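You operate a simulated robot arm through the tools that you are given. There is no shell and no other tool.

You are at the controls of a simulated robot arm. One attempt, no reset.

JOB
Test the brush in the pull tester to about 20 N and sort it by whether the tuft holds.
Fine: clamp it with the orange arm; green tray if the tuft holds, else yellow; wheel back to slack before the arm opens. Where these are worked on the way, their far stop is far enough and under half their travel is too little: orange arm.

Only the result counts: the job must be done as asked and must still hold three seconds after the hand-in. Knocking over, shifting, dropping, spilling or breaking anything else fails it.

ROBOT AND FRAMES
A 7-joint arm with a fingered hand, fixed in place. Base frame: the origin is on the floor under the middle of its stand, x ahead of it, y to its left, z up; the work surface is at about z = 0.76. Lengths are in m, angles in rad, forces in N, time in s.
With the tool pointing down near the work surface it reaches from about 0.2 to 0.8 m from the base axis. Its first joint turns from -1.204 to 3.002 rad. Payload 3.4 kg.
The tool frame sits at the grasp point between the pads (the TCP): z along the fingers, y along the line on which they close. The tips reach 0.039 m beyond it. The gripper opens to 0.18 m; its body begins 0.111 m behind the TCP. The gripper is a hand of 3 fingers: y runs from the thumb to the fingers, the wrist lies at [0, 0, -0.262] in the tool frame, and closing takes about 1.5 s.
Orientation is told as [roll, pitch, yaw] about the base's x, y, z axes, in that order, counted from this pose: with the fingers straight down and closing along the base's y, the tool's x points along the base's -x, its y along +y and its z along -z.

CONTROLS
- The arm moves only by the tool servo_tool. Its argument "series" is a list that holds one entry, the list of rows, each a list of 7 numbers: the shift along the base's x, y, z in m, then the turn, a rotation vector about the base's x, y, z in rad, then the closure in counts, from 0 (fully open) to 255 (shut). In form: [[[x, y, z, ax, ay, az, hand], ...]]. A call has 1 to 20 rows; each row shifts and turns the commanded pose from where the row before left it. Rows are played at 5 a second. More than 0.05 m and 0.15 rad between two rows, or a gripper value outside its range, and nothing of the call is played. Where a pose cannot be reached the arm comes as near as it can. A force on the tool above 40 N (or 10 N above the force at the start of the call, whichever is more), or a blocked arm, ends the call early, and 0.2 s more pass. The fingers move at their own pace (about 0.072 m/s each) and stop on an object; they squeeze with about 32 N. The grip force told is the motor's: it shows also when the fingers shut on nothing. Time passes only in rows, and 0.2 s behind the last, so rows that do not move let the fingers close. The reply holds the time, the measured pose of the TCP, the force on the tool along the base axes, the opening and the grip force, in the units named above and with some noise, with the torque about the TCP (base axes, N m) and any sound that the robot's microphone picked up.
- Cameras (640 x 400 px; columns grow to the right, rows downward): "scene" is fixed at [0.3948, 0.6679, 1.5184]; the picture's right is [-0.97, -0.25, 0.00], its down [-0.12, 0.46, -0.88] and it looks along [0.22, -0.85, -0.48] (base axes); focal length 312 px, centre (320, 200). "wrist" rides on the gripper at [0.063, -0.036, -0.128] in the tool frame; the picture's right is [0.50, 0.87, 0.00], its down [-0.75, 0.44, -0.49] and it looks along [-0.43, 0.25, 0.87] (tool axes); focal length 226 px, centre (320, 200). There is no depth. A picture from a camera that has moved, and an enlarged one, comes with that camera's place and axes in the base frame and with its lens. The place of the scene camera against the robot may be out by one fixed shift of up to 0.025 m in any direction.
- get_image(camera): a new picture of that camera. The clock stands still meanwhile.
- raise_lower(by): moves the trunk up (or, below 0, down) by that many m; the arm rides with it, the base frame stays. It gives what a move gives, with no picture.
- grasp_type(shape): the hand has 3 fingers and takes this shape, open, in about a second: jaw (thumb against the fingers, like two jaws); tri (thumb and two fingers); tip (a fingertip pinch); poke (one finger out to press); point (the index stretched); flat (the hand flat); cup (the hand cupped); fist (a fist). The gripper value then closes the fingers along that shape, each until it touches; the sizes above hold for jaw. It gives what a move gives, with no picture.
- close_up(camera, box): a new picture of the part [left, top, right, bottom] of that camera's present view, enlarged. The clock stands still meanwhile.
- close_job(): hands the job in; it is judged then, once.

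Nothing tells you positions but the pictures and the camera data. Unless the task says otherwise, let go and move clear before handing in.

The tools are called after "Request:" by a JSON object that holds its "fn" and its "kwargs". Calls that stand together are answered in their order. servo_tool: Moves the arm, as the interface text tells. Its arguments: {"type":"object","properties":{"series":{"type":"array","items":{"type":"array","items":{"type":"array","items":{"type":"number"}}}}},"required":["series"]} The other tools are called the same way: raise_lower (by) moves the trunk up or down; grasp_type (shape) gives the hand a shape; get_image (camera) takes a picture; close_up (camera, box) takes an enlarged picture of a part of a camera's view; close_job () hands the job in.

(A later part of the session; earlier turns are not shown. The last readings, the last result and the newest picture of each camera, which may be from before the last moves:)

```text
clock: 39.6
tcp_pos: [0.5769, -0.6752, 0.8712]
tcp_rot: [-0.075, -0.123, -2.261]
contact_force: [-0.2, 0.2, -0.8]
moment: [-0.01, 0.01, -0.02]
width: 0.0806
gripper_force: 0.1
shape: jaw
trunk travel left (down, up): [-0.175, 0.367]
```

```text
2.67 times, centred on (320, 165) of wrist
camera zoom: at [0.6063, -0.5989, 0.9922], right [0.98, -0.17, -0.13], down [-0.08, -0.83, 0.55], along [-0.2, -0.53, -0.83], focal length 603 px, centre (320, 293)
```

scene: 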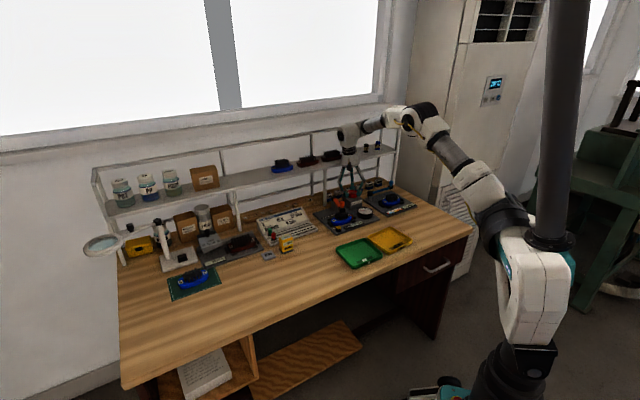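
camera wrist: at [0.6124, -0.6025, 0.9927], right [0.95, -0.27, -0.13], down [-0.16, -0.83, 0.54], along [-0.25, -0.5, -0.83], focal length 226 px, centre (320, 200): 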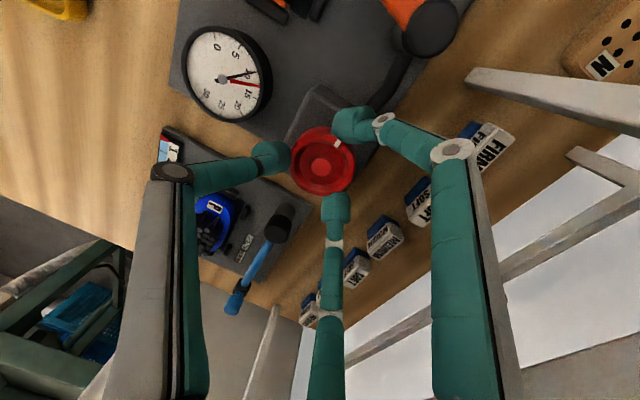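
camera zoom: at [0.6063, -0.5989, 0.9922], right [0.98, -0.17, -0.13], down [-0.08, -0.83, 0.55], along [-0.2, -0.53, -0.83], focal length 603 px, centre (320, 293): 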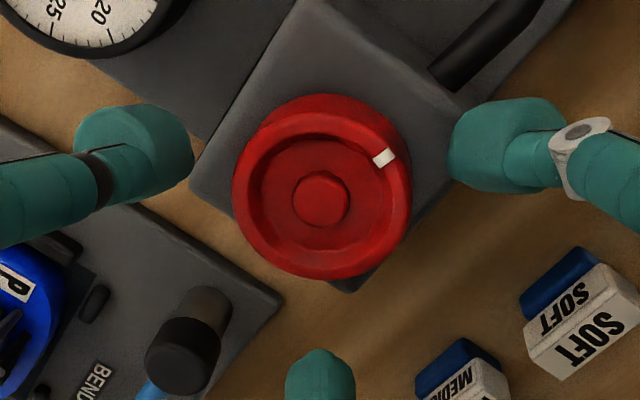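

The wheel holds by itself (live about 11 N, peak 12 N). I'll lift clear, back off from the shelf, and unwind the wrist counter-clockwise for a second grip.

Request:
{"fn": "servo_tool", "kwargs": {"series": [[[0, 0, 0.027, 0, 0, 0, 140], [0, 0, 0.027, 0, 0, 0, 150], [-0.02, 0.021, 0.01, 0, 0, 0, 165], [-0.02, 0.021, 0.01, 0, 0, 0, 165], [0, 0, 0, 0, 0, 0.1431, 165], [0, 0, 0, 0, 0, 0.1431, 165], [0, 0, 0, 0, 0, 0.1431, 165], [0, 0, 0, 0, 0, 0.1431, 165], [0, 0, 0, 0, 0, 0.1431, 165], [0, 0, 0, 0, 0, 0.1431, 165], [0, 0, 0, 0, 0, 0.1431, 165], [0, 0, 0, 0, 0, 0.1431, 165], [0, 0, 0, 0, 0, 0.1431, 165], [0, 0, 0, 0, 0, 0.1431, 165], [0, 0, 0, 0, 0, 0.1431, 165], [0, 0, 0, 0, 0, 0.1431, 165]]]}}

Request:
{"fn": "get_image", "kwargs": {"camera": "wrist"}}

Request:
{"fn": "close_up", "kwargs": {"camera": "scene", "box": [310, 100, 420, 240]}}

```text
clock: 43.0
tcp_pos: [0.5365, -0.6574, 0.9405]
tcp_rot: [-0.074, -0.12, -0.541]
contact_force: [-0.8, -0.1, -0.6]
moment: [0.03, 0.03, -0.01]
width: 0.0641
gripper_force: 0.0
shape: jaw
out of reach, approached as far as the arm can: row 4
trunk travel left (down, up): [-0.175, 0.367]
```

```text
taken
camera wrist: at [0.4561, -0.641, 1.0627], right [0.03, 0.99, -0.12], down [0.84, 0.05, 0.55], along [0.55, -0.12, -0.83], focal length 226 px, centre (320, 200)
```

wrist: 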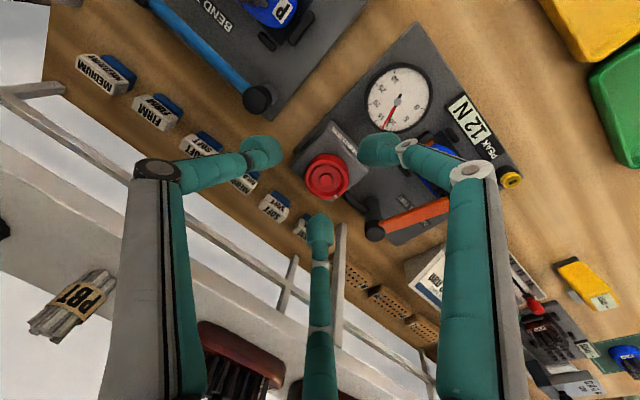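

```text
2.86 times, centred on (365, 170) of scene
camera zoom: at [0.3948, 0.6679, 1.5184], right [-0.97, -0.25, 0.0], down [-0.12, 0.46, -0.88], along [0.22, -0.85, -0.48], focal length 892 px, centre (191, 286)
```

zoom: 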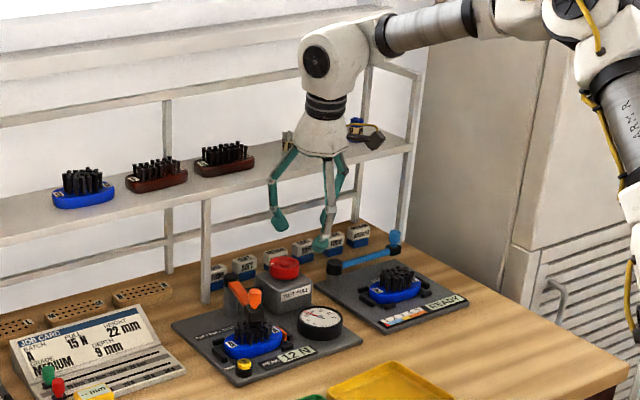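

PEAK is still 12 N and everything is clear. I'll finish unwinding to yaw +0.6.

Request:
{"fn": "servo_tool", "kwargs": {"series": [[[0, 0.005, 0, 0, 0, 0.1427, 150], [0, 0.005, 0, 0, 0, 0.1427, 150], [0, 0.005, 0, 0, 0, 0.1427, 145], [0, 0.005, 0, 0, 0, 0.1427, 140], [0, 0, 0, 0, 0, 0.1427, 140], [0, 0, 0, 0, 0, 0.1427, 140], [0, 0, 0, 0, 0, 0.1427, 140], [0, 0, 0, 0, 0, 0.1427, 140], [0, 0, 0, 0, 0, 0, 140]]]}}

Request:
{"fn": "get_image", "kwargs": {"camera": "wrist"}}

Request:
{"fn": "close_up", "kwargs": {"camera": "scene", "box": [330, 205, 378, 235]}}

```text
clock: 45.0
tcp_pos: [0.5372, -0.6377, 0.9443]
tcp_rot: [-0.074, -0.121, 0.601]
contact_force: [0.1, 0.6, 0.3]
moment: [0.01, 0.0, 0.01]
width: 0.0808
gripper_force: 0.0
shape: jaw
trunk travel left (down, up): [-0.175, 0.367]
```

```text
taken
camera wrist: at [0.4876, -0.7042, 1.0631], right [-0.89, 0.44, -0.12], down [0.31, 0.78, 0.55], along [0.34, 0.45, -0.83], focal length 226 px, centre (320, 200)
```

wrist: 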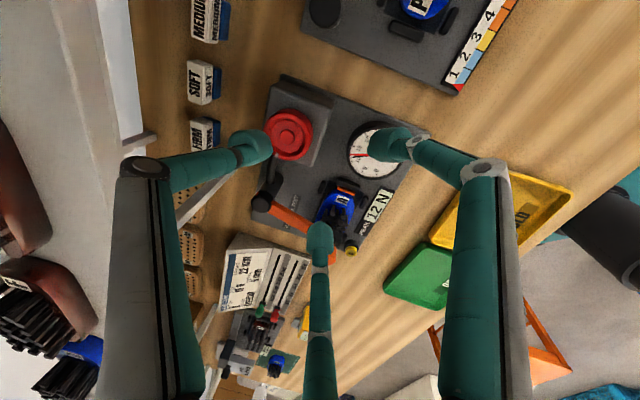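

```text
13.33 times, centred on (354, 220) of scene
camera zoom: at [0.3948, 0.6679, 1.5184], right [-0.97, -0.25, 0.0], down [-0.12, 0.46, -0.88], along [0.22, -0.85, -0.48], focal length 4162 px, centre (-133, -67)
```

zoom: 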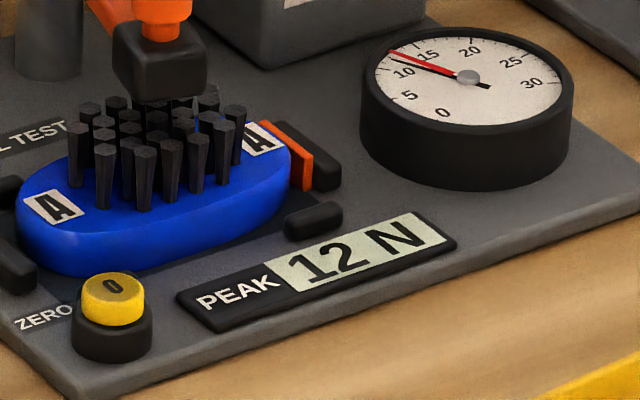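

Live load is about 10.5 N, peak 12 N. Yaw +0.6 would point the thumb at the shelf, so I'll go to about yaw -0.1, the clear orientation, and come down around the wheel again.

Request:
{"fn": "servo_tool", "kwargs": {"series": [[[0, 0, 0, 0, 0, -0.14, 140], [0, 0, 0, 0, 0, -0.14, 140], [0, 0, 0, 0, 0, -0.14, 140], [0, 0, 0, 0, 0, -0.14, 140], [0, 0, 0, 0, 0, -0.14, 140], [0.0113, -0.0076, -0.005, 0, 0, 0, 140], [0.0113, -0.0076, -0.005, 0, 0, 0, 140], [0.0113, -0.0076, -0.008, 0, 0, 0, 140], [0, 0, 0, 0, 0, 0, 140], [0, 0, 0, 0, 0, 0, 140]]]}}

Request:
{"fn": "close_up", "kwargs": {"camera": "wrist", "box": [220, 90, 420, 240]}}

```text
clock: 47.2
tcp_pos: [0.5712, -0.6611, 0.9245]
tcp_rot: [-0.073, -0.12, -0.102]
contact_force: [-0.2, -0.1, 0.2]
moment: [-0.05, 0.0, 0.0]
width: 0.0808
gripper_force: 0.0
shape: jaw
trunk travel left (down, up): [-0.175, 0.367]
```

```text
2.67 times, centred on (320, 165) of wrist
camera zoom: at [0.4908, -0.6793, 1.0446], right [-0.4, 0.91, -0.12], down [0.74, 0.4, 0.55], along [0.55, 0.13, -0.83], focal length 603 px, centre (320, 293)
```

zoom: 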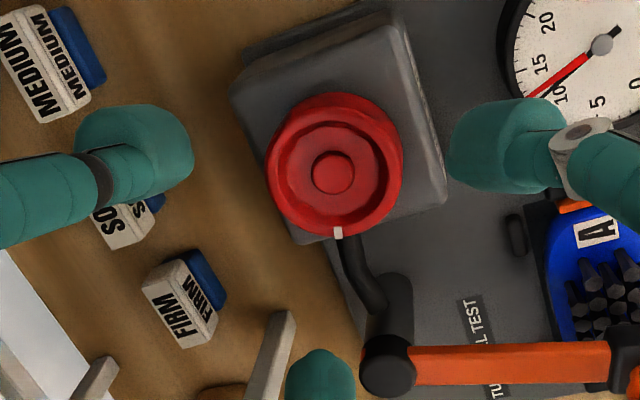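

The wheel is aligned under the hand again. I'll descend and close on it.

Request:
{"fn": "servo_tool", "kwargs": {"series": [[[0, 0, -0.018, 0, 0, 0, 140], [0, 0, -0.018, 0, 0, 0, 140], [0, 0, -0.016, 0, 0, 0, 140], [0, 0, 0, 0, 0, 0, 160], [0, 0, 0, 0, 0, 0, 180], [0, 0, 0, 0, 0, 0, 195], [0, 0, 0, 0, 0, 0, 215], [0, 0, 0, 0, 0, 0, 235], [0, 0, 0, 0, 0, 0, 255], [0, 0, 0, 0, 0, 0, 255]]]}}

Request:
{"fn": "close_up", "kwargs": {"camera": "wrist", "box": [220, 90, 420, 240]}}

Request:
{"fn": "close_up", "kwargs": {"camera": "scene", "box": [330, 205, 378, 235]}}

```text
clock: 49.4
tcp_pos: [0.5709, -0.6612, 0.8715]
tcp_rot: [-0.072, -0.12, -0.102]
contact_force: [0.4, -0.7, -1.5]
moment: [-0.03, 0.1, 0.01]
width: 0.0437
gripper_force: 32.1
shape: jaw
trunk travel left (down, up): [-0.175, 0.367]
```

```text
2.67 times, centred on (320, 165) of wrist
camera zoom: at [0.4904, -0.6797, 0.9919], right [-0.4, 0.91, -0.12], down [0.74, 0.4, 0.55], along [0.55, 0.13, -0.83], focal length 603 px, centre (320, 293)
```

zoom: 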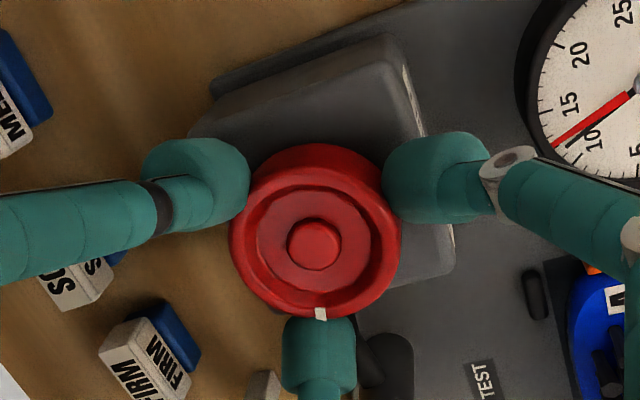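

```text
13.33 times, centred on (354, 220) of scene
camera zoom: at [0.3948, 0.6679, 1.5184], right [-0.97, -0.25, 0.0], down [-0.12, 0.46, -0.88], along [0.22, -0.85, -0.48], focal length 4162 px, centre (-133, -67)
```

zoom: 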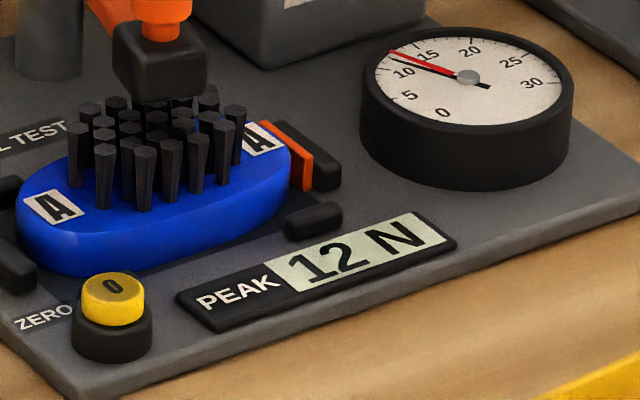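

Gripped again. I'll resume the clockwise turn with centre compensation, 0.4 rad at a time.

Request:
{"fn": "servo_tool", "kwargs": {"series": [[[0.0003, 0.0003, 0, 0, 0, -0.1, 255], [0.0003, 0.0003, 0, 0, 0, -0.1, 255], [0.0003, 0.0003, 0, 0, 0, -0.1, 255], [0.0003, 0.0003, 0, 0, 0, -0.1, 255], [0, 0, 0, 0, 0, 0, 255]]]}}

Request:
{"fn": "close_up", "kwargs": {"camera": "wrist", "box": [220, 90, 420, 240]}}

Request:
{"fn": "close_up", "kwargs": {"camera": "scene", "box": [330, 205, 378, 235]}}

```text
clock: 50.6
tcp_pos: [0.573, -0.6589, 0.8718]
tcp_rot: [-0.073, -0.12, -0.503]
contact_force: [3.0, -0.4, -4.1]
moment: [0.09, -0.02, 0.02]
width: 0.043
gripper_force: 31.8
shape: jaw
trunk travel left (down, up): [-0.175, 0.367]
```

```text
2.67 times, centred on (320, 165) of wrist
camera zoom: at [0.4911, -0.6454, 0.9921], right [-0.01, 0.99, -0.12], down [0.83, 0.08, 0.55], along [0.55, -0.1, -0.83], focal length 603 px, centre (320, 293)
```

zoom: 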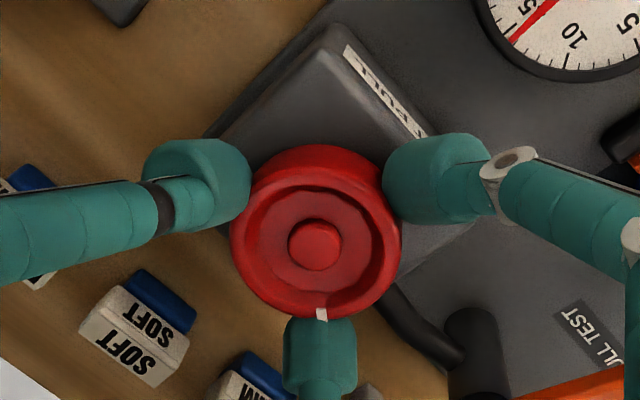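

```text
13.33 times, centred on (354, 220) of scene
camera zoom: at [0.3948, 0.6679, 1.5184], right [-0.97, -0.25, 0.0], down [-0.12, 0.46, -0.88], along [0.22, -0.85, -0.48], focal length 4162 px, centre (-133, -67)
```

zoom: 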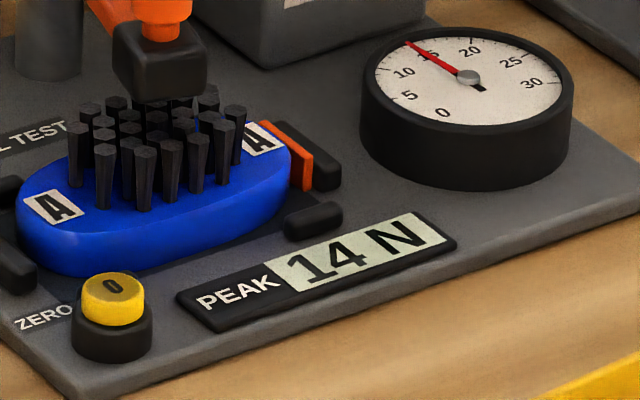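

PEAK 14 N. Continuing another 0.4 rad.

Request:
{"fn": "servo_tool", "kwargs": {"series": [[[0.0004, 0.0002, 0, 0, 0, -0.1, 255], [0.0004, 0.0002, 0, 0, 0, -0.1, 255], [0.0004, 0.0001, 0, 0, 0, -0.1, 255], [0.0004, 0.0001, 0, 0, 0, -0.1, 255], [0, 0, 0, 0, 0, 0, 255]]]}}

Request:
{"fn": "close_up", "kwargs": {"camera": "scene", "box": [330, 205, 378, 235]}}

```text
clock: 51.8
tcp_pos: [0.5736, -0.6584, 0.8702]
tcp_rot: [-0.076, -0.121, -0.904]
contact_force: [5.0, -0.5, -4.3]
moment: [0.15, -0.1, 0.0]
width: 0.0429
gripper_force: 32.5
shape: jaw
trunk travel left (down, up): [-0.175, 0.367]
```

```text
13.33 times, centred on (354, 220) of scene
camera zoom: at [0.3948, 0.6679, 1.5184], right [-0.97, -0.25, 0.0], down [-0.12, 0.46, -0.88], along [0.22, -0.85, -0.48], focal length 4162 px, centre (-133, -67)
```

zoom: 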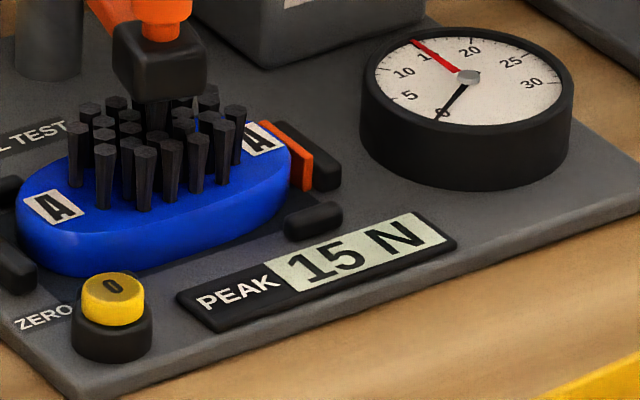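

The live needle fell to 0 with the peak stuck at 15 N, so it looks like the tuft let go. I'll inspect it closely.

Request:
{"fn": "close_up", "kwargs": {"camera": "scene", "box": [330, 202, 358, 222]}}

Request:
{"fn": "close_up", "kwargs": {"camera": "scene", "box": [350, 205, 378, 225]}}

Request:
{"fn": "get_image", "kwargs": {"camera": "wrist"}}

```text
16.00 times, centred on (344, 212) of scene
camera zoom: at [0.3948, 0.6679, 1.5184], right [-0.97, -0.25, 0.0], down [-0.12, 0.46, -0.88], along [0.22, -0.85, -0.48], focal length 4994 px, centre (-64, 8)
```

zoom: 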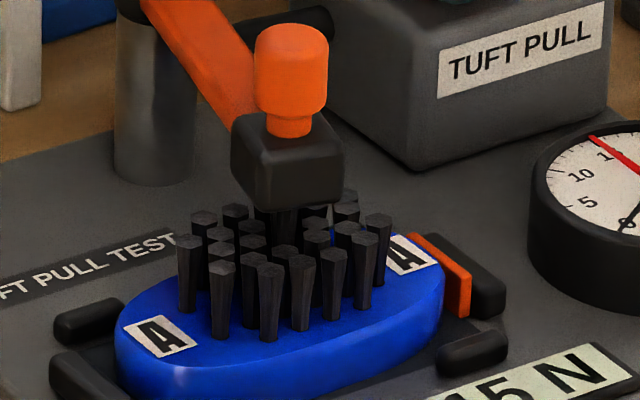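

```text
16.00 times, centred on (364, 215) of scene
camera zoom: at [0.3948, 0.6679, 1.5184], right [-0.97, -0.25, 0.0], down [-0.12, 0.46, -0.88], along [0.22, -0.85, -0.48], focal length 4994 px, centre (-384, -40)
```

zoom: 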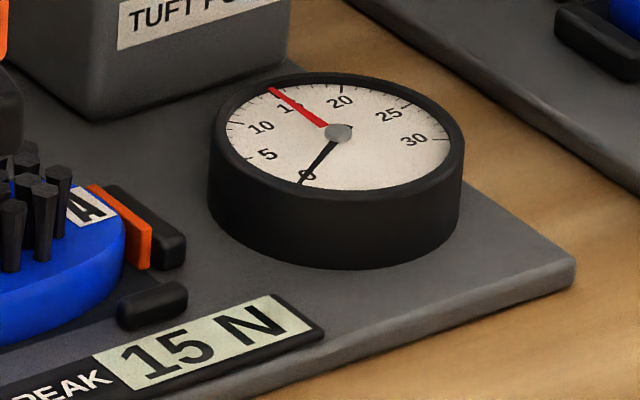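

```text
taken
camera wrist: at [0.5049, -0.6145, 0.9922], right [0.38, 0.92, -0.12], down [0.8, -0.25, 0.55], along [0.47, -0.3, -0.83], focal length 226 px, centre (320, 200)
```

wrist: 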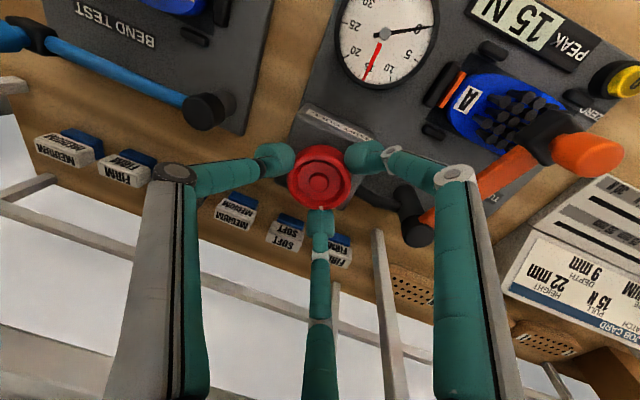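

The tuft under the clamp has pulled up and the live reading is 0 with the wheel still gripped, so it failed at about 15 N and the brush belongs in the yellow tray. Next I'll turn the wheel back counter-clockwise to slack.

Request:
{"fn": "servo_tool", "kwargs": {"series": [[[-0.0004, -0.0001, 0, 0, 0, 0.1, 255], [-0.0004, -0.0001, 0, 0, 0, 0.1, 255], [-0.0004, -0.0002, 0, 0, 0, 0.1, 255], [-0.0004, -0.0002, 0, 0, 0, 0.1, 255], [-0.0003, -0.0003, 0, 0, 0, 0.1, 255], [-0.0003, -0.0003, 0, 0, 0, 0.1, 255], [-0.0003, -0.0003, 0, 0, 0, 0.1, 255], [-0.0003, -0.0003, 0, 0, 0, 0.1, 255], [-0.0002, -0.0004, 0, 0, 0, 0.1, 255], [-0.0002, -0.0004, 0, 0, 0, 0.1, 255], [0, 0, 0, 0, 0, 0, 255]]]}}

Request:
{"fn": "close_up", "kwargs": {"camera": "scene", "box": [330, 180, 380, 230]}}

Request:
{"fn": "close_up", "kwargs": {"camera": "wrist", "box": [220, 90, 420, 240]}}

```text
clock: 54.2
tcp_pos: [0.5708, -0.6618, 0.8719]
tcp_rot: [-0.073, -0.12, 0.1]
contact_force: [-0.7, -1.7, -5.8]
moment: [-0.02, 0.16, -0.04]
width: 0.0429
gripper_force: 31.5
shape: jaw
trunk travel left (down, up): [-0.175, 0.367]
```

```text
8.00 times, centred on (355, 205) of scene
camera zoom: at [0.3948, 0.6679, 1.5184], right [-0.97, -0.25, 0.0], down [-0.12, 0.46, -0.88], along [0.22, -0.85, -0.48], focal length 2497 px, centre (40, 160)
```

zoom: 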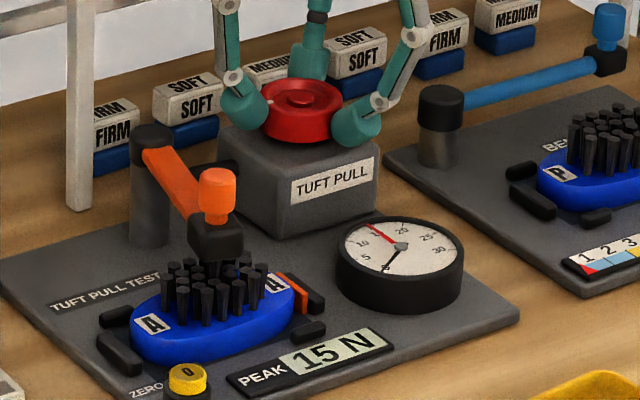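

```text
2.67 times, centred on (320, 165) of wrist
camera zoom: at [0.4954, -0.6969, 0.9922], right [-0.57, 0.81, -0.12], down [0.64, 0.54, 0.55], along [0.51, 0.23, -0.83], focal length 603 px, centre (320, 293)
```

zoom: 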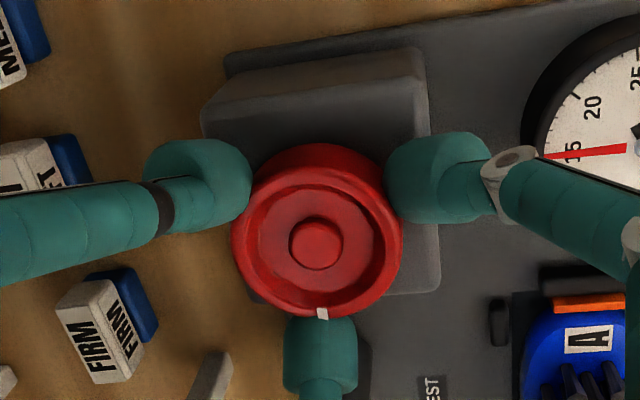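

The wheel went back 1 rad, with its white mark about 90° short of its starting direction. I'll open slightly in place, rewind the hand around the wheel, and re-grip.

Request:
{"fn": "servo_tool", "kwargs": {"series": [[[0, 0, 0, 0, 0, 0, 215], [0, 0, 0, 0, 0, 0, 180], [0, 0, 0, 0, 0, 0, 160], [0, 0, 0, 0, 0, 0, 158], [0, 0, 0, 0, 0, 0, 158]]]}}

Request:
{"fn": "close_up", "kwargs": {"camera": "wrist", "box": [220, 90, 420, 240]}}

```text
clock: 55.4
tcp_pos: [0.5711, -0.6617, 0.8723]
tcp_rot: [-0.074, -0.121, 0.1]
contact_force: [0.5, -0.5, -1.1]
moment: [0.0, 0.03, 0.0]
width: 0.0678
gripper_force: 0.0
shape: jaw
trunk travel left (down, up): [-0.175, 0.367]
```

```text
2.67 times, centred on (320, 165) of wrist
camera zoom: at [0.4955, -0.696, 0.9932], right [-0.57, 0.81, -0.12], down [0.64, 0.54, 0.55], along [0.51, 0.23, -0.83], focal length 603 px, centre (320, 293)
```

zoom: 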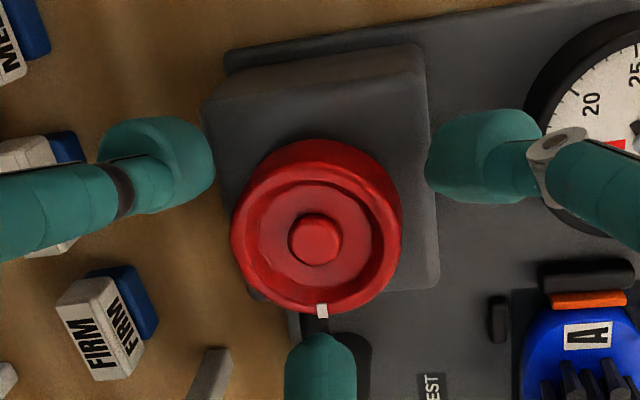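

The wheel stays put and centred between the open fingers. I'll rewind the hand by 0.9 rad in place and re-grip.

Request:
{"fn": "servo_tool", "kwargs": {"series": [[[0.0003, 0.0003, 0, 0, 0, -0.1, 158], [0.0003, 0.0003, 0, 0, 0, -0.1, 158], [0.0003, 0.0003, 0, 0, 0, -0.1, 158], [0.0003, 0.0003, 0, 0, 0, -0.1, 158], [0.0003, 0.0003, 0, 0, 0, -0.1, 158], [0.0003, 0.0003, 0, 0, 0, -0.1, 158], [0.0003, 0.0002, 0, 0, 0, -0.1, 158], [0.0003, 0.0002, 0, 0, 0, -0.1, 158], [0.0003, 0.0002, 0, 0, 0, -0.1, 158], [0, 0, 0, 0, 0, 0, 158], [0, 0, 0, 0, 0, 0, 180], [0, 0, 0, 0, 0, 0, 200], [0, 0, 0, 0, 0, 0, 225], [0, 0, 0, 0, 0, 0, 255], [0, 0, 0, 0, 0, 0, 255]]]}}

Request:
{"fn": "close_up", "kwargs": {"camera": "wrist", "box": [220, 90, 420, 240]}}

```text
clock: 58.6
tcp_pos: [0.573, -0.6575, 0.872]
tcp_rot: [-0.076, -0.12, -0.803]
contact_force: [-0.7, 1.6, -1.7]
moment: [0.11, 0.05, 0.02]
width: 0.0426
gripper_force: 31.8
shape: jaw
trunk travel left (down, up): [-0.175, 0.367]
```

```text
2.67 times, centred on (320, 165) of wrist
camera zoom: at [0.4994, -0.6216, 0.9926], right [0.28, 0.95, -0.12], down [0.82, -0.17, 0.55], along [0.5, -0.25, -0.83], focal length 603 px, centre (320, 293)
```

zoom: 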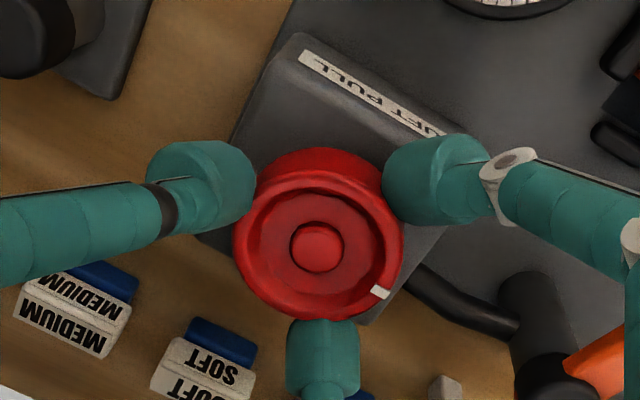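

Re-gripped; the mark is at about 34° and started at about 123°, so about 1.55 rad remain. I'll turn counter-clockwise, first 0.8 rad.

Request:
{"fn": "servo_tool", "kwargs": {"series": [[[-0.0004, -0.0002, 0, 0, 0, 0.1, 255], [-0.0004, -0.0002, 0, 0, 0, 0.1, 255], [-0.0004, -0.0002, 0, 0, 0, 0.1, 255], [-0.0003, -0.0003, 0, 0, 0, 0.1, 255], [-0.0003, -0.0003, 0, 0, 0, 0.1, 255], [-0.0003, -0.0003, 0, 0, 0, 0.1, 255], [-0.0003, -0.0003, 0, 0, 0, 0.1, 255], [-0.0002, -0.0004, 0, 0, 0, 0.1, 255], [-0.0002, -0.0004, 0, 0, 0, 0.1, 255], [-0.0002, -0.0004, 0, 0, 0, 0.1, 255], [0, 0, 0, 0, 0, 0, 255]]]}}

Request:
{"fn": "close_up", "kwargs": {"camera": "wrist", "box": [220, 90, 420, 240]}}

Request:
{"fn": "close_up", "kwargs": {"camera": "scene", "box": [330, 180, 380, 230]}}

```text
clock: 61.0
tcp_pos: [0.5698, -0.6627, 0.872]
tcp_rot: [-0.073, -0.122, 0.201]
contact_force: [-2.2, -4.7, -1.9]
moment: [-0.08, 0.21, -0.06]
width: 0.0426
gripper_force: 32.1
shape: jaw
trunk travel left (down, up): [-0.175, 0.367]
```

```text
2.67 times, centred on (320, 165) of wrist
camera zoom: at [0.4986, -0.7049, 0.9925], right [-0.65, 0.75, -0.12], down [0.59, 0.6, 0.55], along [0.48, 0.28, -0.83], focal length 603 px, centre (320, 293)
```

zoom: 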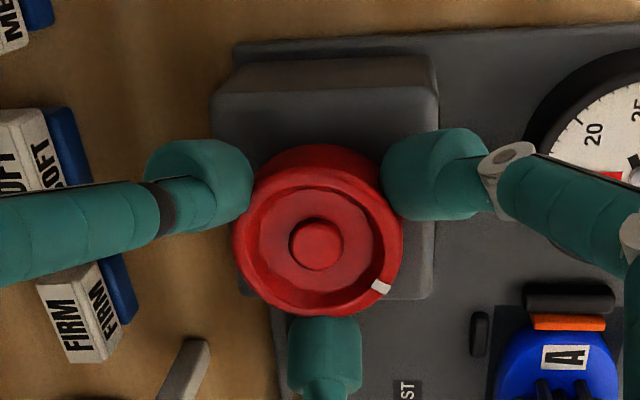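

```text
8.00 times, centred on (355, 205) of scene
camera zoom: at [0.3948, 0.6679, 1.5184], right [-0.97, -0.25, 0.0], down [-0.12, 0.46, -0.88], along [0.22, -0.85, -0.48], focal length 2497 px, centre (40, 160)
```

zoom: 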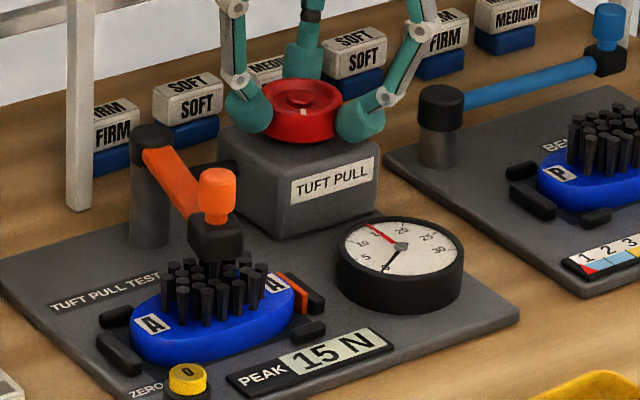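

The mark is now at about 91°. I'll turn the remaining half radian, watching for a stop.

Request:
{"fn": "servo_tool", "kwargs": {"series": [[[0, -0.0004, 0, 0, 0, 0.1, 255], [0, -0.0004, 0, 0, 0, 0.1, 255], [0, -0.0004, 0, 0, 0, 0.1, 255], [0, -0.0004, 0, 0, 0, 0.1, 255], [0, -0.0004, 0, 0, 0, 0.1, 255], [0, 0, 0, 0, 0, 0, 255]]]}}

Request:
{"fn": "close_up", "kwargs": {"camera": "wrist", "box": [220, 90, 420, 240]}}

Request:
{"fn": "close_up", "kwargs": {"camera": "scene", "box": [335, 185, 385, 216]}}

```text
clock: 62.4
tcp_pos: [0.5705, -0.6644, 0.8721]
tcp_rot: [-0.073, -0.121, 0.7]
contact_force: [-1.4, -7.7, -0.4]
moment: [-0.29, 0.16, -0.03]
width: 0.0427
gripper_force: 32.6
shape: jaw
trunk travel left (down, up): [-0.175, 0.367]
```

```text
2.67 times, centred on (320, 165) of wrist
camera zoom: at [0.5276, -0.736, 0.9924], right [-0.93, 0.35, -0.12], down [0.23, 0.81, 0.55], along [0.29, 0.48, -0.83], focal length 603 px, centre (320, 293)
```

zoom: 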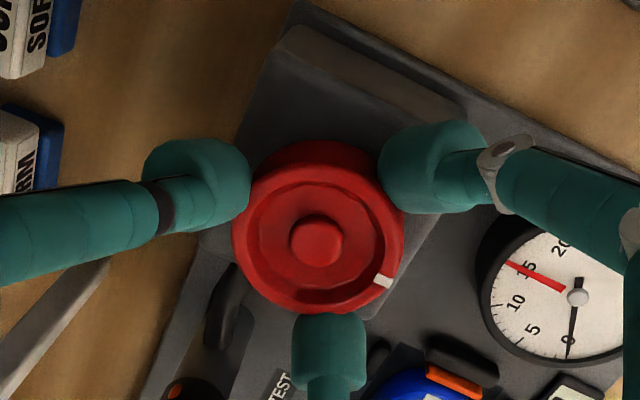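

```text
12.80 times, centred on (360, 200) of scene
camera zoom: at [0.3948, 0.6679, 1.5184], right [-0.97, -0.25, 0.0], down [-0.12, 0.46, -0.88], along [0.22, -0.85, -0.48], focal length 3996 px, centre (-192, 194)
```

zoom: 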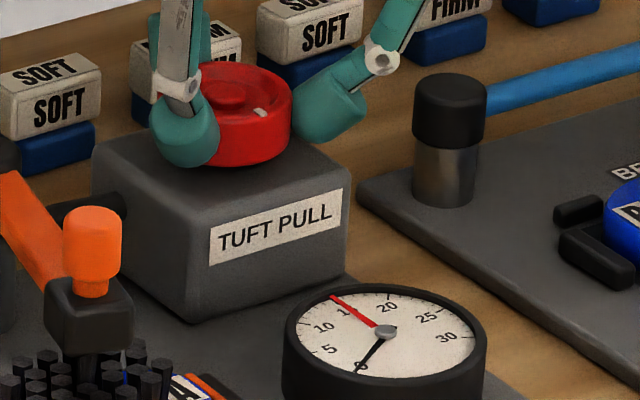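

The mark is back within a hair of its starting place (it was at pixel 262, now 260). I'll turn a touch more to be fully slack, then look again.

Request:
{"fn": "servo_tool", "kwargs": {"series": [[[0, -0.0006, 0, 0, 0, 0.05, 255], [0, 0, 0, 0, 0, 0, 255]]]}}

Request:
{"fn": "close_up", "kwargs": {"camera": "scene", "box": [335, 185, 385, 216]}}

```text
clock: 63.0
tcp_pos: [0.5706, -0.6654, 0.8719]
tcp_rot: [-0.073, -0.122, 0.749]
contact_force: [-1.0, -7.2, 0.3]
moment: [-0.27, 0.14, -0.23]
width: 0.0424
gripper_force: 32.0
shape: jaw
trunk travel left (down, up): [-0.175, 0.367]
```

```text
12.80 times, centred on (360, 200) of scene
camera zoom: at [0.3948, 0.6679, 1.5184], right [-0.97, -0.25, 0.0], down [-0.12, 0.46, -0.88], along [0.22, -0.85, -0.48], focal length 3996 px, centre (-192, 194)
```

zoom: 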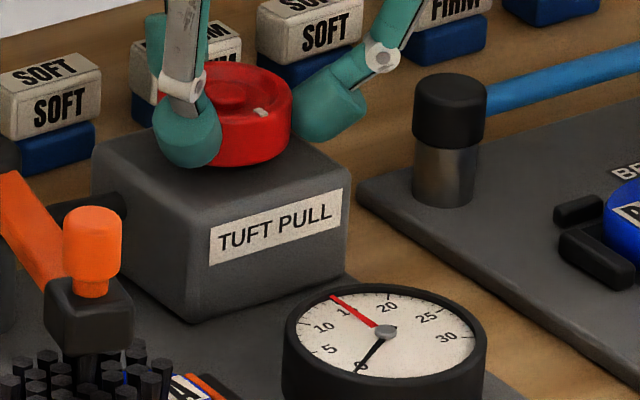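

A resisting torque shows the slack stop is reached. I'll relieve the side load, open in place, and verify the mark.

Request:
{"fn": "servo_tool", "kwargs": {"series": [[[0, -0.001, 0, 0, 0, 0, 255], [0, 0, 0, 0, 0, 0, 225], [0, 0, 0, 0, 0, 0, 195], [0, 0, 0, 0, 0, 0, 170], [0, 0, 0, 0, 0, 0, 158], [0, 0, 0, 0, 0, 0, 158]]]}}

Request:
{"fn": "close_up", "kwargs": {"camera": "scene", "box": [335, 185, 385, 216]}}

Request:
{"fn": "close_up", "kwargs": {"camera": "wrist", "box": [220, 90, 420, 240]}}

```text
clock: 64.4
tcp_pos: [0.5689, -0.6654, 0.8728]
tcp_rot: [-0.072, -0.123, 0.748]
contact_force: [0.2, -0.1, 0.1]
moment: [0.02, 0.0, 0.05]
width: 0.068
gripper_force: 0.0
shape: jaw
trunk travel left (down, up): [-0.175, 0.367]
```

```text
12.80 times, centred on (360, 200) of scene
camera zoom: at [0.3948, 0.6679, 1.5184], right [-0.97, -0.25, 0.0], down [-0.12, 0.46, -0.88], along [0.22, -0.85, -0.48], focal length 3996 px, centre (-192, 194)
```

zoom: 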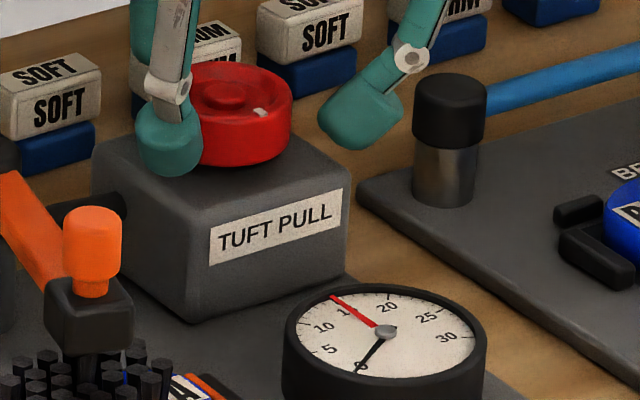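

```text
2.67 times, centred on (320, 165) of wrist
camera zoom: at [0.531, -0.7386, 0.9925], right [-0.95, 0.3, -0.12], down [0.19, 0.82, 0.55], along [0.27, 0.5, -0.83], focal length 603 px, centre (320, 293)
```

zoom: 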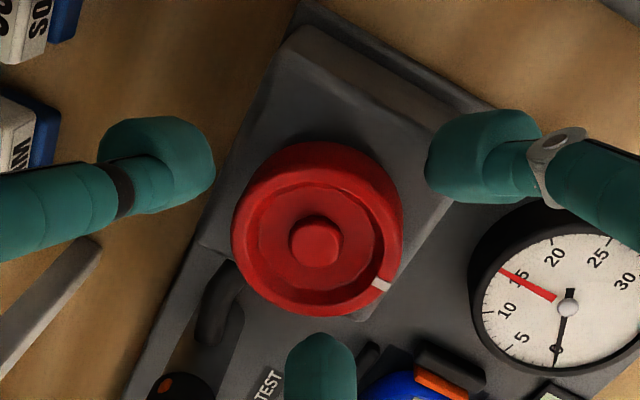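

The wheel is at slack with its mark at the start position and the needle at 0. I'll rotate to a shelf-safe yaw in place, lift off, and return toward the orange knob.

Request:
{"fn": "servo_tool", "kwargs": {"series": [[[0.0003, 0.0006, 0, 0, 0, -0.125, 158], [0.0003, 0.0006, 0, 0, 0, -0.125, 158], [0.0003, 0.0006, 0, 0, 0, -0.125, 158], [0.0003, 0.0006, 0, 0, 0, -0.125, 158], [0.0003, 0.0006, 0, 0, 0, -0.125, 158], [0.0003, 0.0006, 0, 0, 0, -0.125, 158], [0, 0, 0.02, 0, 0, 0, 158], [0, 0, 0.025, 0, 0, 0, 158], [0, 0, 0.025, 0, 0, 0, 158], [-0.005, 0.025, 0.01, 0, 0, 0, 170], [-0.005, 0.025, 0.01, 0, 0, 0, 170], [0, 0, 0, 0, 0, 0, 170]]]}}

Request:
{"fn": "close_up", "kwargs": {"camera": "scene", "box": [320, 170, 400, 230]}}

Request:
{"fn": "get_image", "kwargs": {"camera": "wrist"}}

```text
clock: 67.0
tcp_pos: [0.5619, -0.6125, 0.9608]
tcp_rot: [-0.074, -0.121, -0.001]
contact_force: [-0.4, 0.3, 0.5]
moment: [-0.01, -0.01, -0.02]
width: 0.0606
gripper_force: 0.2
shape: jaw
trunk travel left (down, up): [-0.175, 0.367]
```

```text
6.67 times, centred on (360, 200) of scene
camera zoom: at [0.3948, 0.6679, 1.5184], right [-0.97, -0.25, 0.0], down [-0.12, 0.46, -0.88], along [0.22, -0.85, -0.48], focal length 2081 px, centre (53, 200)
```

zoom: 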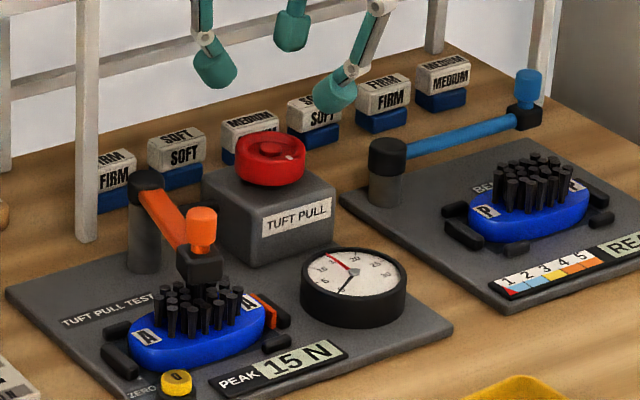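

```text
taken
camera wrist: at [0.4842, -0.6394, 1.0821], right [-0.49, 0.86, -0.12], down [0.69, 0.47, 0.55], along [0.53, 0.18, -0.83], focal length 226 px, centre (320, 200)
```

wrist: 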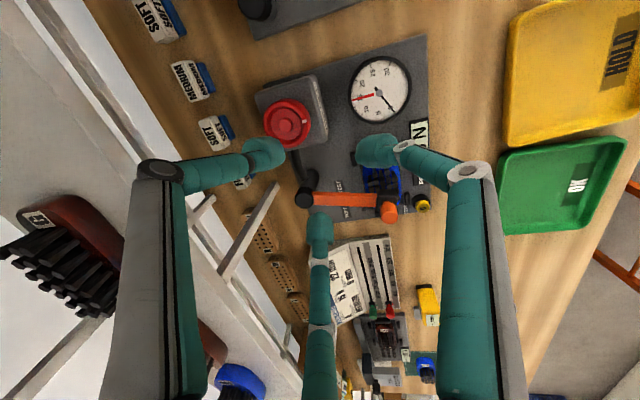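

Wheel and brush look fine. I'll now turn to the release orientation above the orange knob.

Request:
{"fn": "servo_tool", "kwargs": {"series": [[[0.0032, 0.0115, 0, 0, 0, 0.1445, 170], [0.0032, 0.0115, 0, 0, 0, 0.1445, 170], [0.0032, 0.0115, 0, 0, 0, 0.1445, 170], [0.0032, 0.0115, 0, 0, 0, 0.1445, 170], [0.0032, 0.0115, 0, 0, 0, 0.1445, 170], [0.0032, 0.0115, 0, 0, 0, 0.1445, 170], [0.0032, 0.0115, 0, 0, 0, 0.1445, 170], [0.0032, 0.0115, 0, 0, 0, 0.1445, 170], [0, 0, -0.02, 0, 0, 0, 175], [0, 0, 0, 0, 0, 0, 175], [0, 0, 0, 0, 0, 0, 175]]]}}

Request:
{"fn": "close_up", "kwargs": {"camera": "wrist", "box": [200, 90, 440, 240]}}

Request:
{"fn": "close_up", "kwargs": {"camera": "scene", "box": [305, 170, 385, 230]}}

```text
clock: 69.4
tcp_pos: [0.5876, -0.5195, 0.9412]
tcp_rot: [-0.072, -0.121, 1.157]
contact_force: [-0.1, -0.4, -0.1]
moment: [0.02, -0.01, -0.03]
width: 0.0569
gripper_force: 0.1
shape: jaw
trunk travel left (down, up): [-0.175, 0.367]
```

```text
2.67 times, centred on (320, 165) of wrist
camera zoom: at [0.5802, -0.6023, 1.0623], right [-0.99, -0.1, -0.12], down [-0.15, 0.82, 0.55], along [0.05, 0.56, -0.83], focal length 603 px, centre (320, 293)
```

zoom: 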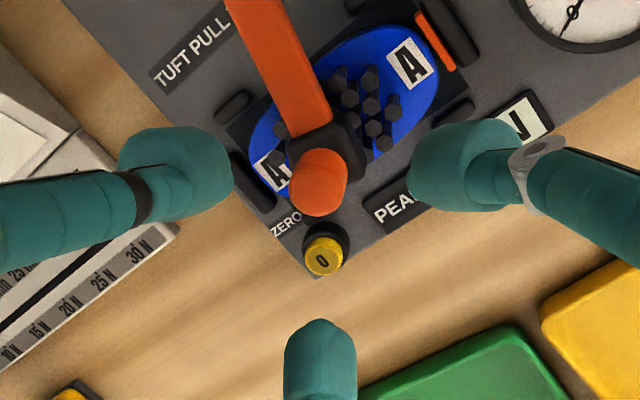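

```text
6.67 times, centred on (345, 200) of scene
camera zoom: at [0.3948, 0.6679, 1.5184], right [-0.97, -0.25, 0.0], down [-0.12, 0.46, -0.88], along [0.22, -0.85, -0.48], focal length 2081 px, centre (153, 200)
```

zoom: 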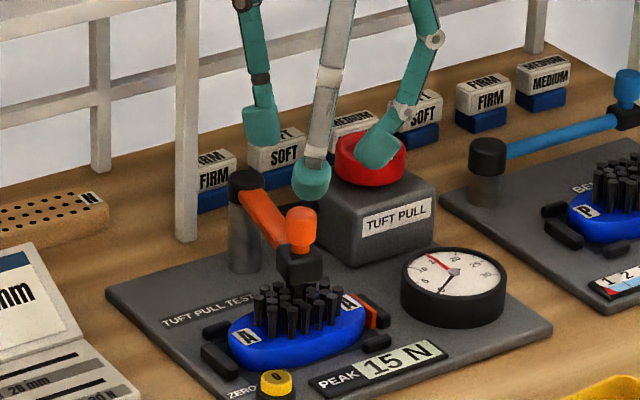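

The knob sits just off the descent line; I'll shift about 6 mm in x and descend to the same grip height.

Request:
{"fn": "servo_tool", "kwargs": {"series": [[[0.0064, 0.0015, -0.01, 0, 0, 0, 175], [0, 0, -0.02, 0, 0, 0, 175], [0, 0, -0.015, 0, 0, 0, 175], [0, 0, -0.009, 0, 0, 0, 175], [0, 0, 0, 0, 0, 0, 175]]]}}

Request:
{"fn": "close_up", "kwargs": {"camera": "wrist", "box": [220, 90, 420, 240]}}

Request:
{"fn": "close_up", "kwargs": {"camera": "scene", "box": [320, 185, 370, 222]}}

```text
clock: 70.6
tcp_pos: [0.5939, -0.5184, 0.8881]
tcp_rot: [-0.074, -0.122, 1.155]
contact_force: [-0.7, 0.2, -0.2]
moment: [-0.02, 0.0, -0.01]
width: 0.0569
gripper_force: 0.0
shape: jaw
trunk travel left (down, up): [-0.175, 0.367]
```

```text
2.67 times, centred on (320, 165) of wrist
camera zoom: at [0.5858, -0.601, 1.0087], right [-0.99, -0.1, -0.12], down [-0.15, 0.82, 0.55], along [0.05, 0.56, -0.83], focal length 603 px, centre (320, 293)
```

zoom: 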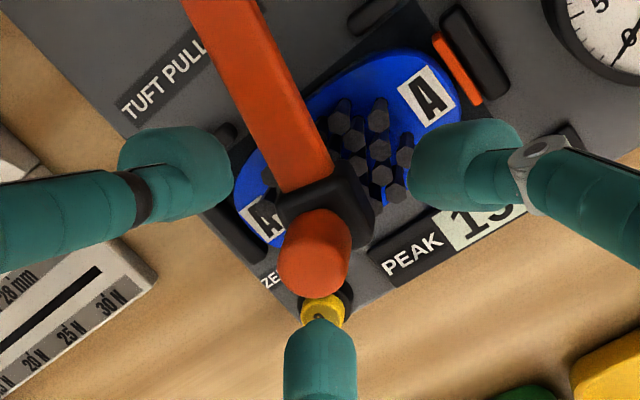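

```text
10.81 times, centred on (345, 204) of scene
camera zoom: at [0.3948, 0.6679, 1.5184], right [-0.97, -0.25, 0.0], down [-0.12, 0.46, -0.88], along [0.22, -0.85, -0.48], focal length 3374 px, centre (50, 162)
```

zoom: 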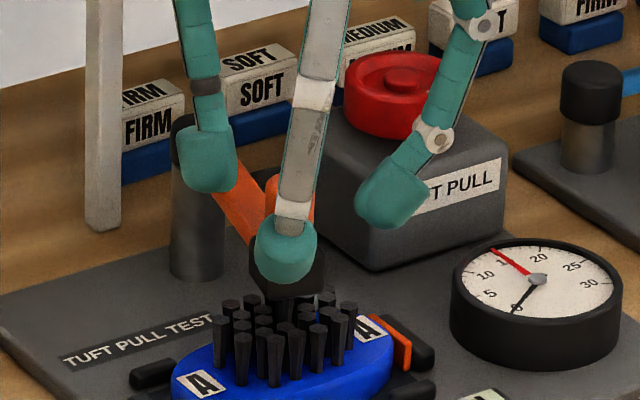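

The knob is centred between the tips. Closing to grip it.

Request:
{"fn": "servo_tool", "kwargs": {"series": [[[0, 0, 0, 0, 0, 0, 205], [0, 0, 0, 0, 0, 0, 220], [0, 0, 0, 0, 0, 0, 235], [0, 0, 0, 0, 0, 0, 255], [0, 0, 0, 0, 0, 0, 255], [0, 0, 0, 0, 0, 0, 255]]]}}

Request:
{"fn": "close_up", "kwargs": {"camera": "wrist", "box": [220, 90, 420, 240]}}

```text
clock: 72.0
tcp_pos: [0.5935, -0.5187, 0.8884]
tcp_rot: [-0.074, -0.122, 1.155]
contact_force: [0.2, -1.2, -1.3]
moment: [-0.07, -0.01, -0.06]
width: 0.0122
gripper_force: 31.6
shape: jaw
trunk travel left (down, up): [-0.175, 0.367]
```

```text
2.67 times, centred on (320, 165) of wrist
camera zoom: at [0.5858, -0.6016, 1.0083], right [-0.99, -0.1, -0.12], down [-0.15, 0.82, 0.55], along [0.05, 0.56, -0.83], focal length 603 px, centre (320, 293)
```

zoom: 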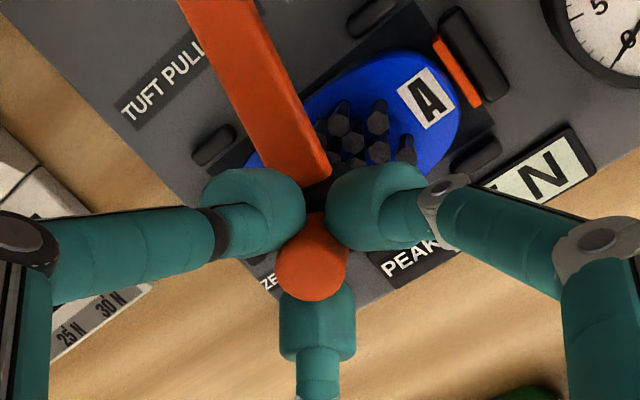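

Gripped at 32 N. I'll swing the arm back clockwise about the post, which fits at about (0.653, -0.605), watching the forces.

Request:
{"fn": "servo_tool", "kwargs": {"series": [[[0.0094, 0.0058, 0, 0, 0, -0.1047, 255], [0.0099, 0.0047, 0, 0, 0, -0.1047, 255], [0.0104, 0.0037, 0, 0, 0, -0.1047, 255], [0.0107, 0.0026, 0, 0, 0, -0.1047, 255], [0, 0, 0, 0, 0, 0, 255]]]}}

Request:
{"fn": "close_up", "kwargs": {"camera": "scene", "box": [310, 180, 380, 232]}}

Request:
{"fn": "close_up", "kwargs": {"camera": "wrist", "box": [220, 50, 460, 220]}}

```text
clock: 73.2
tcp_pos: [0.6348, -0.5019, 0.8888]
tcp_rot: [-0.071, -0.123, 0.736]
contact_force: [-1.3, -3.9, -1.3]
moment: [-0.11, 0.01, -0.1]
width: 0.0122
gripper_force: 31.7
shape: jaw
trunk travel left (down, up): [-0.175, 0.367]
```

```text
7.69 times, centred on (345, 206) of scene
camera zoom: at [0.3948, 0.6679, 1.5184], right [-0.97, -0.25, 0.0], down [-0.12, 0.46, -0.88], along [0.22, -0.85, -0.48], focal length 2401 px, centre (128, 154)
```

zoom: 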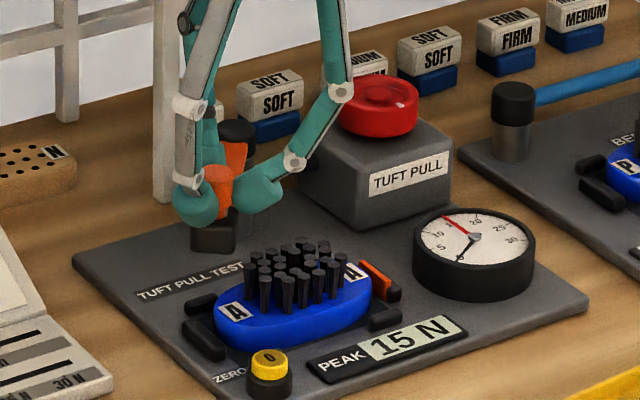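

```text
2.35 times, centred on (340, 135) of wrist
camera zoom: at [0.5941, -0.5742, 1.0083], right [-0.94, 0.31, -0.12], down [0.2, 0.81, 0.55], along [0.27, 0.49, -0.83], focal length 532 px, centre (273, 353)
```

zoom: 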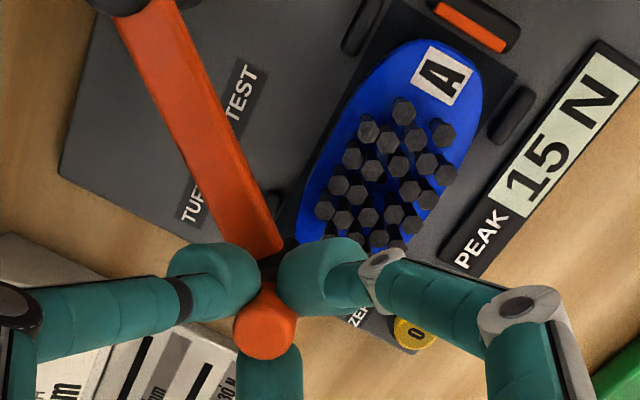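

The arm is swinging clear and the brush stays put. I'll continue the arc back to the open position.

Request:
{"fn": "servo_tool", "kwargs": {"series": [[[0.0109, 0.0004, 0, 0, 0, -0.1047, 255], [0.011, 0.0003, 0, 0, 0, -0.1047, 255], [0.011, -0.0009, 0, 0, 0, -0.1047, 255], [0.0108, -0.002, 0, 0, 0, -0.1047, 255], [0.0105, -0.0031, 0, 0, 0, -0.1047, 255], [0, 0, 0, 0, 0, 0, 255]]]}}

Request:
{"fn": "close_up", "kwargs": {"camera": "scene", "box": [305, 180, 375, 232]}}

```text
clock: 74.6
tcp_pos: [0.6889, -0.5084, 0.8881]
tcp_rot: [-0.074, -0.121, 0.211]
contact_force: [-1.6, -0.4, -3.5]
moment: [0.01, 0.06, -0.08]
width: 0.012
gripper_force: 31.9
shape: jaw
trunk travel left (down, up): [-0.175, 0.367]
```

```text
7.69 times, centred on (340, 206) of scene
camera zoom: at [0.3948, 0.6679, 1.5184], right [-0.97, -0.25, 0.0], down [-0.12, 0.46, -0.88], along [0.22, -0.85, -0.48], focal length 2401 px, centre (166, 154)
```

zoom: 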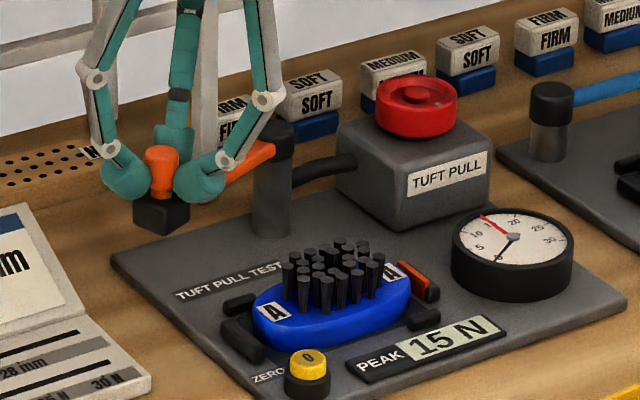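

Nearly open now. I'll finish the swing to the original position.

Request:
{"fn": "servo_tool", "kwargs": {"series": [[[0.0102, -0.0042, 0, 0, 0, -0.1047, 255], [0.0097, -0.0053, 0, 0, 0, -0.1047, 255], [0.009, -0.0062, 0, 0, 0, -0.1047, 255], [0.004, -0.0033, 0, 0, 0, -0.05, 255], [0, 0, 0, 0, 0, 0, 255]]]}}

Request:
{"fn": "close_up", "kwargs": {"camera": "scene", "box": [305, 180, 355, 220]}}

Request:
{"fn": "close_up", "kwargs": {"camera": "wrist", "box": [220, 50, 420, 220]}}

```text
clock: 75.8
tcp_pos: [0.7199, -0.5254, 0.8887]
tcp_rot: [-0.074, -0.116, -0.153]
contact_force: [-9.2, 1.9, -4.9]
moment: [0.07, 0.37, -0.15]
width: 0.0122
gripper_force: 31.9
shape: jaw
trunk travel left (down, up): [-0.175, 0.367]
```

```text
10.00 times, centred on (330, 200) of scene
camera zoom: at [0.3948, 0.6679, 1.5184], right [-0.97, -0.25, 0.0], down [-0.12, 0.46, -0.88], along [0.22, -0.85, -0.48], focal length 3122 px, centre (220, 200)
```

zoom: 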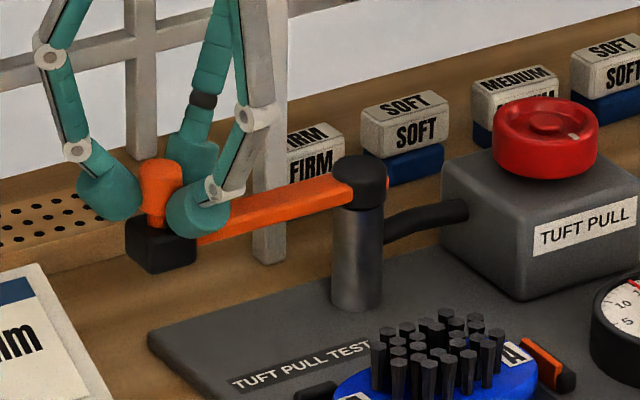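

```text
2.35 times, centred on (320, 135) of wrist
camera zoom: at [0.6392, -0.5403, 1.0089], right [-0.35, 0.93, -0.12], down [0.76, 0.36, 0.55], along [0.55, 0.1, -0.83], focal length 532 px, centre (320, 353)
```

zoom: 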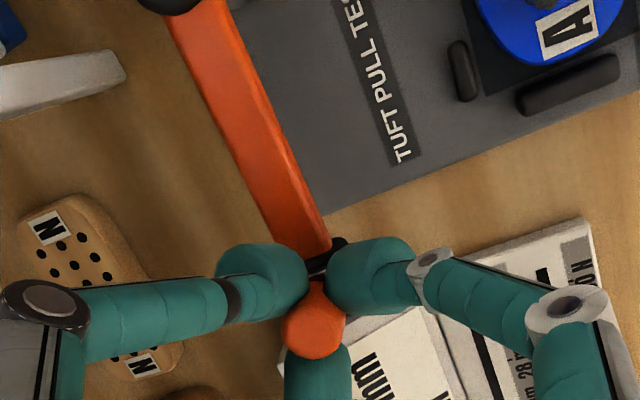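

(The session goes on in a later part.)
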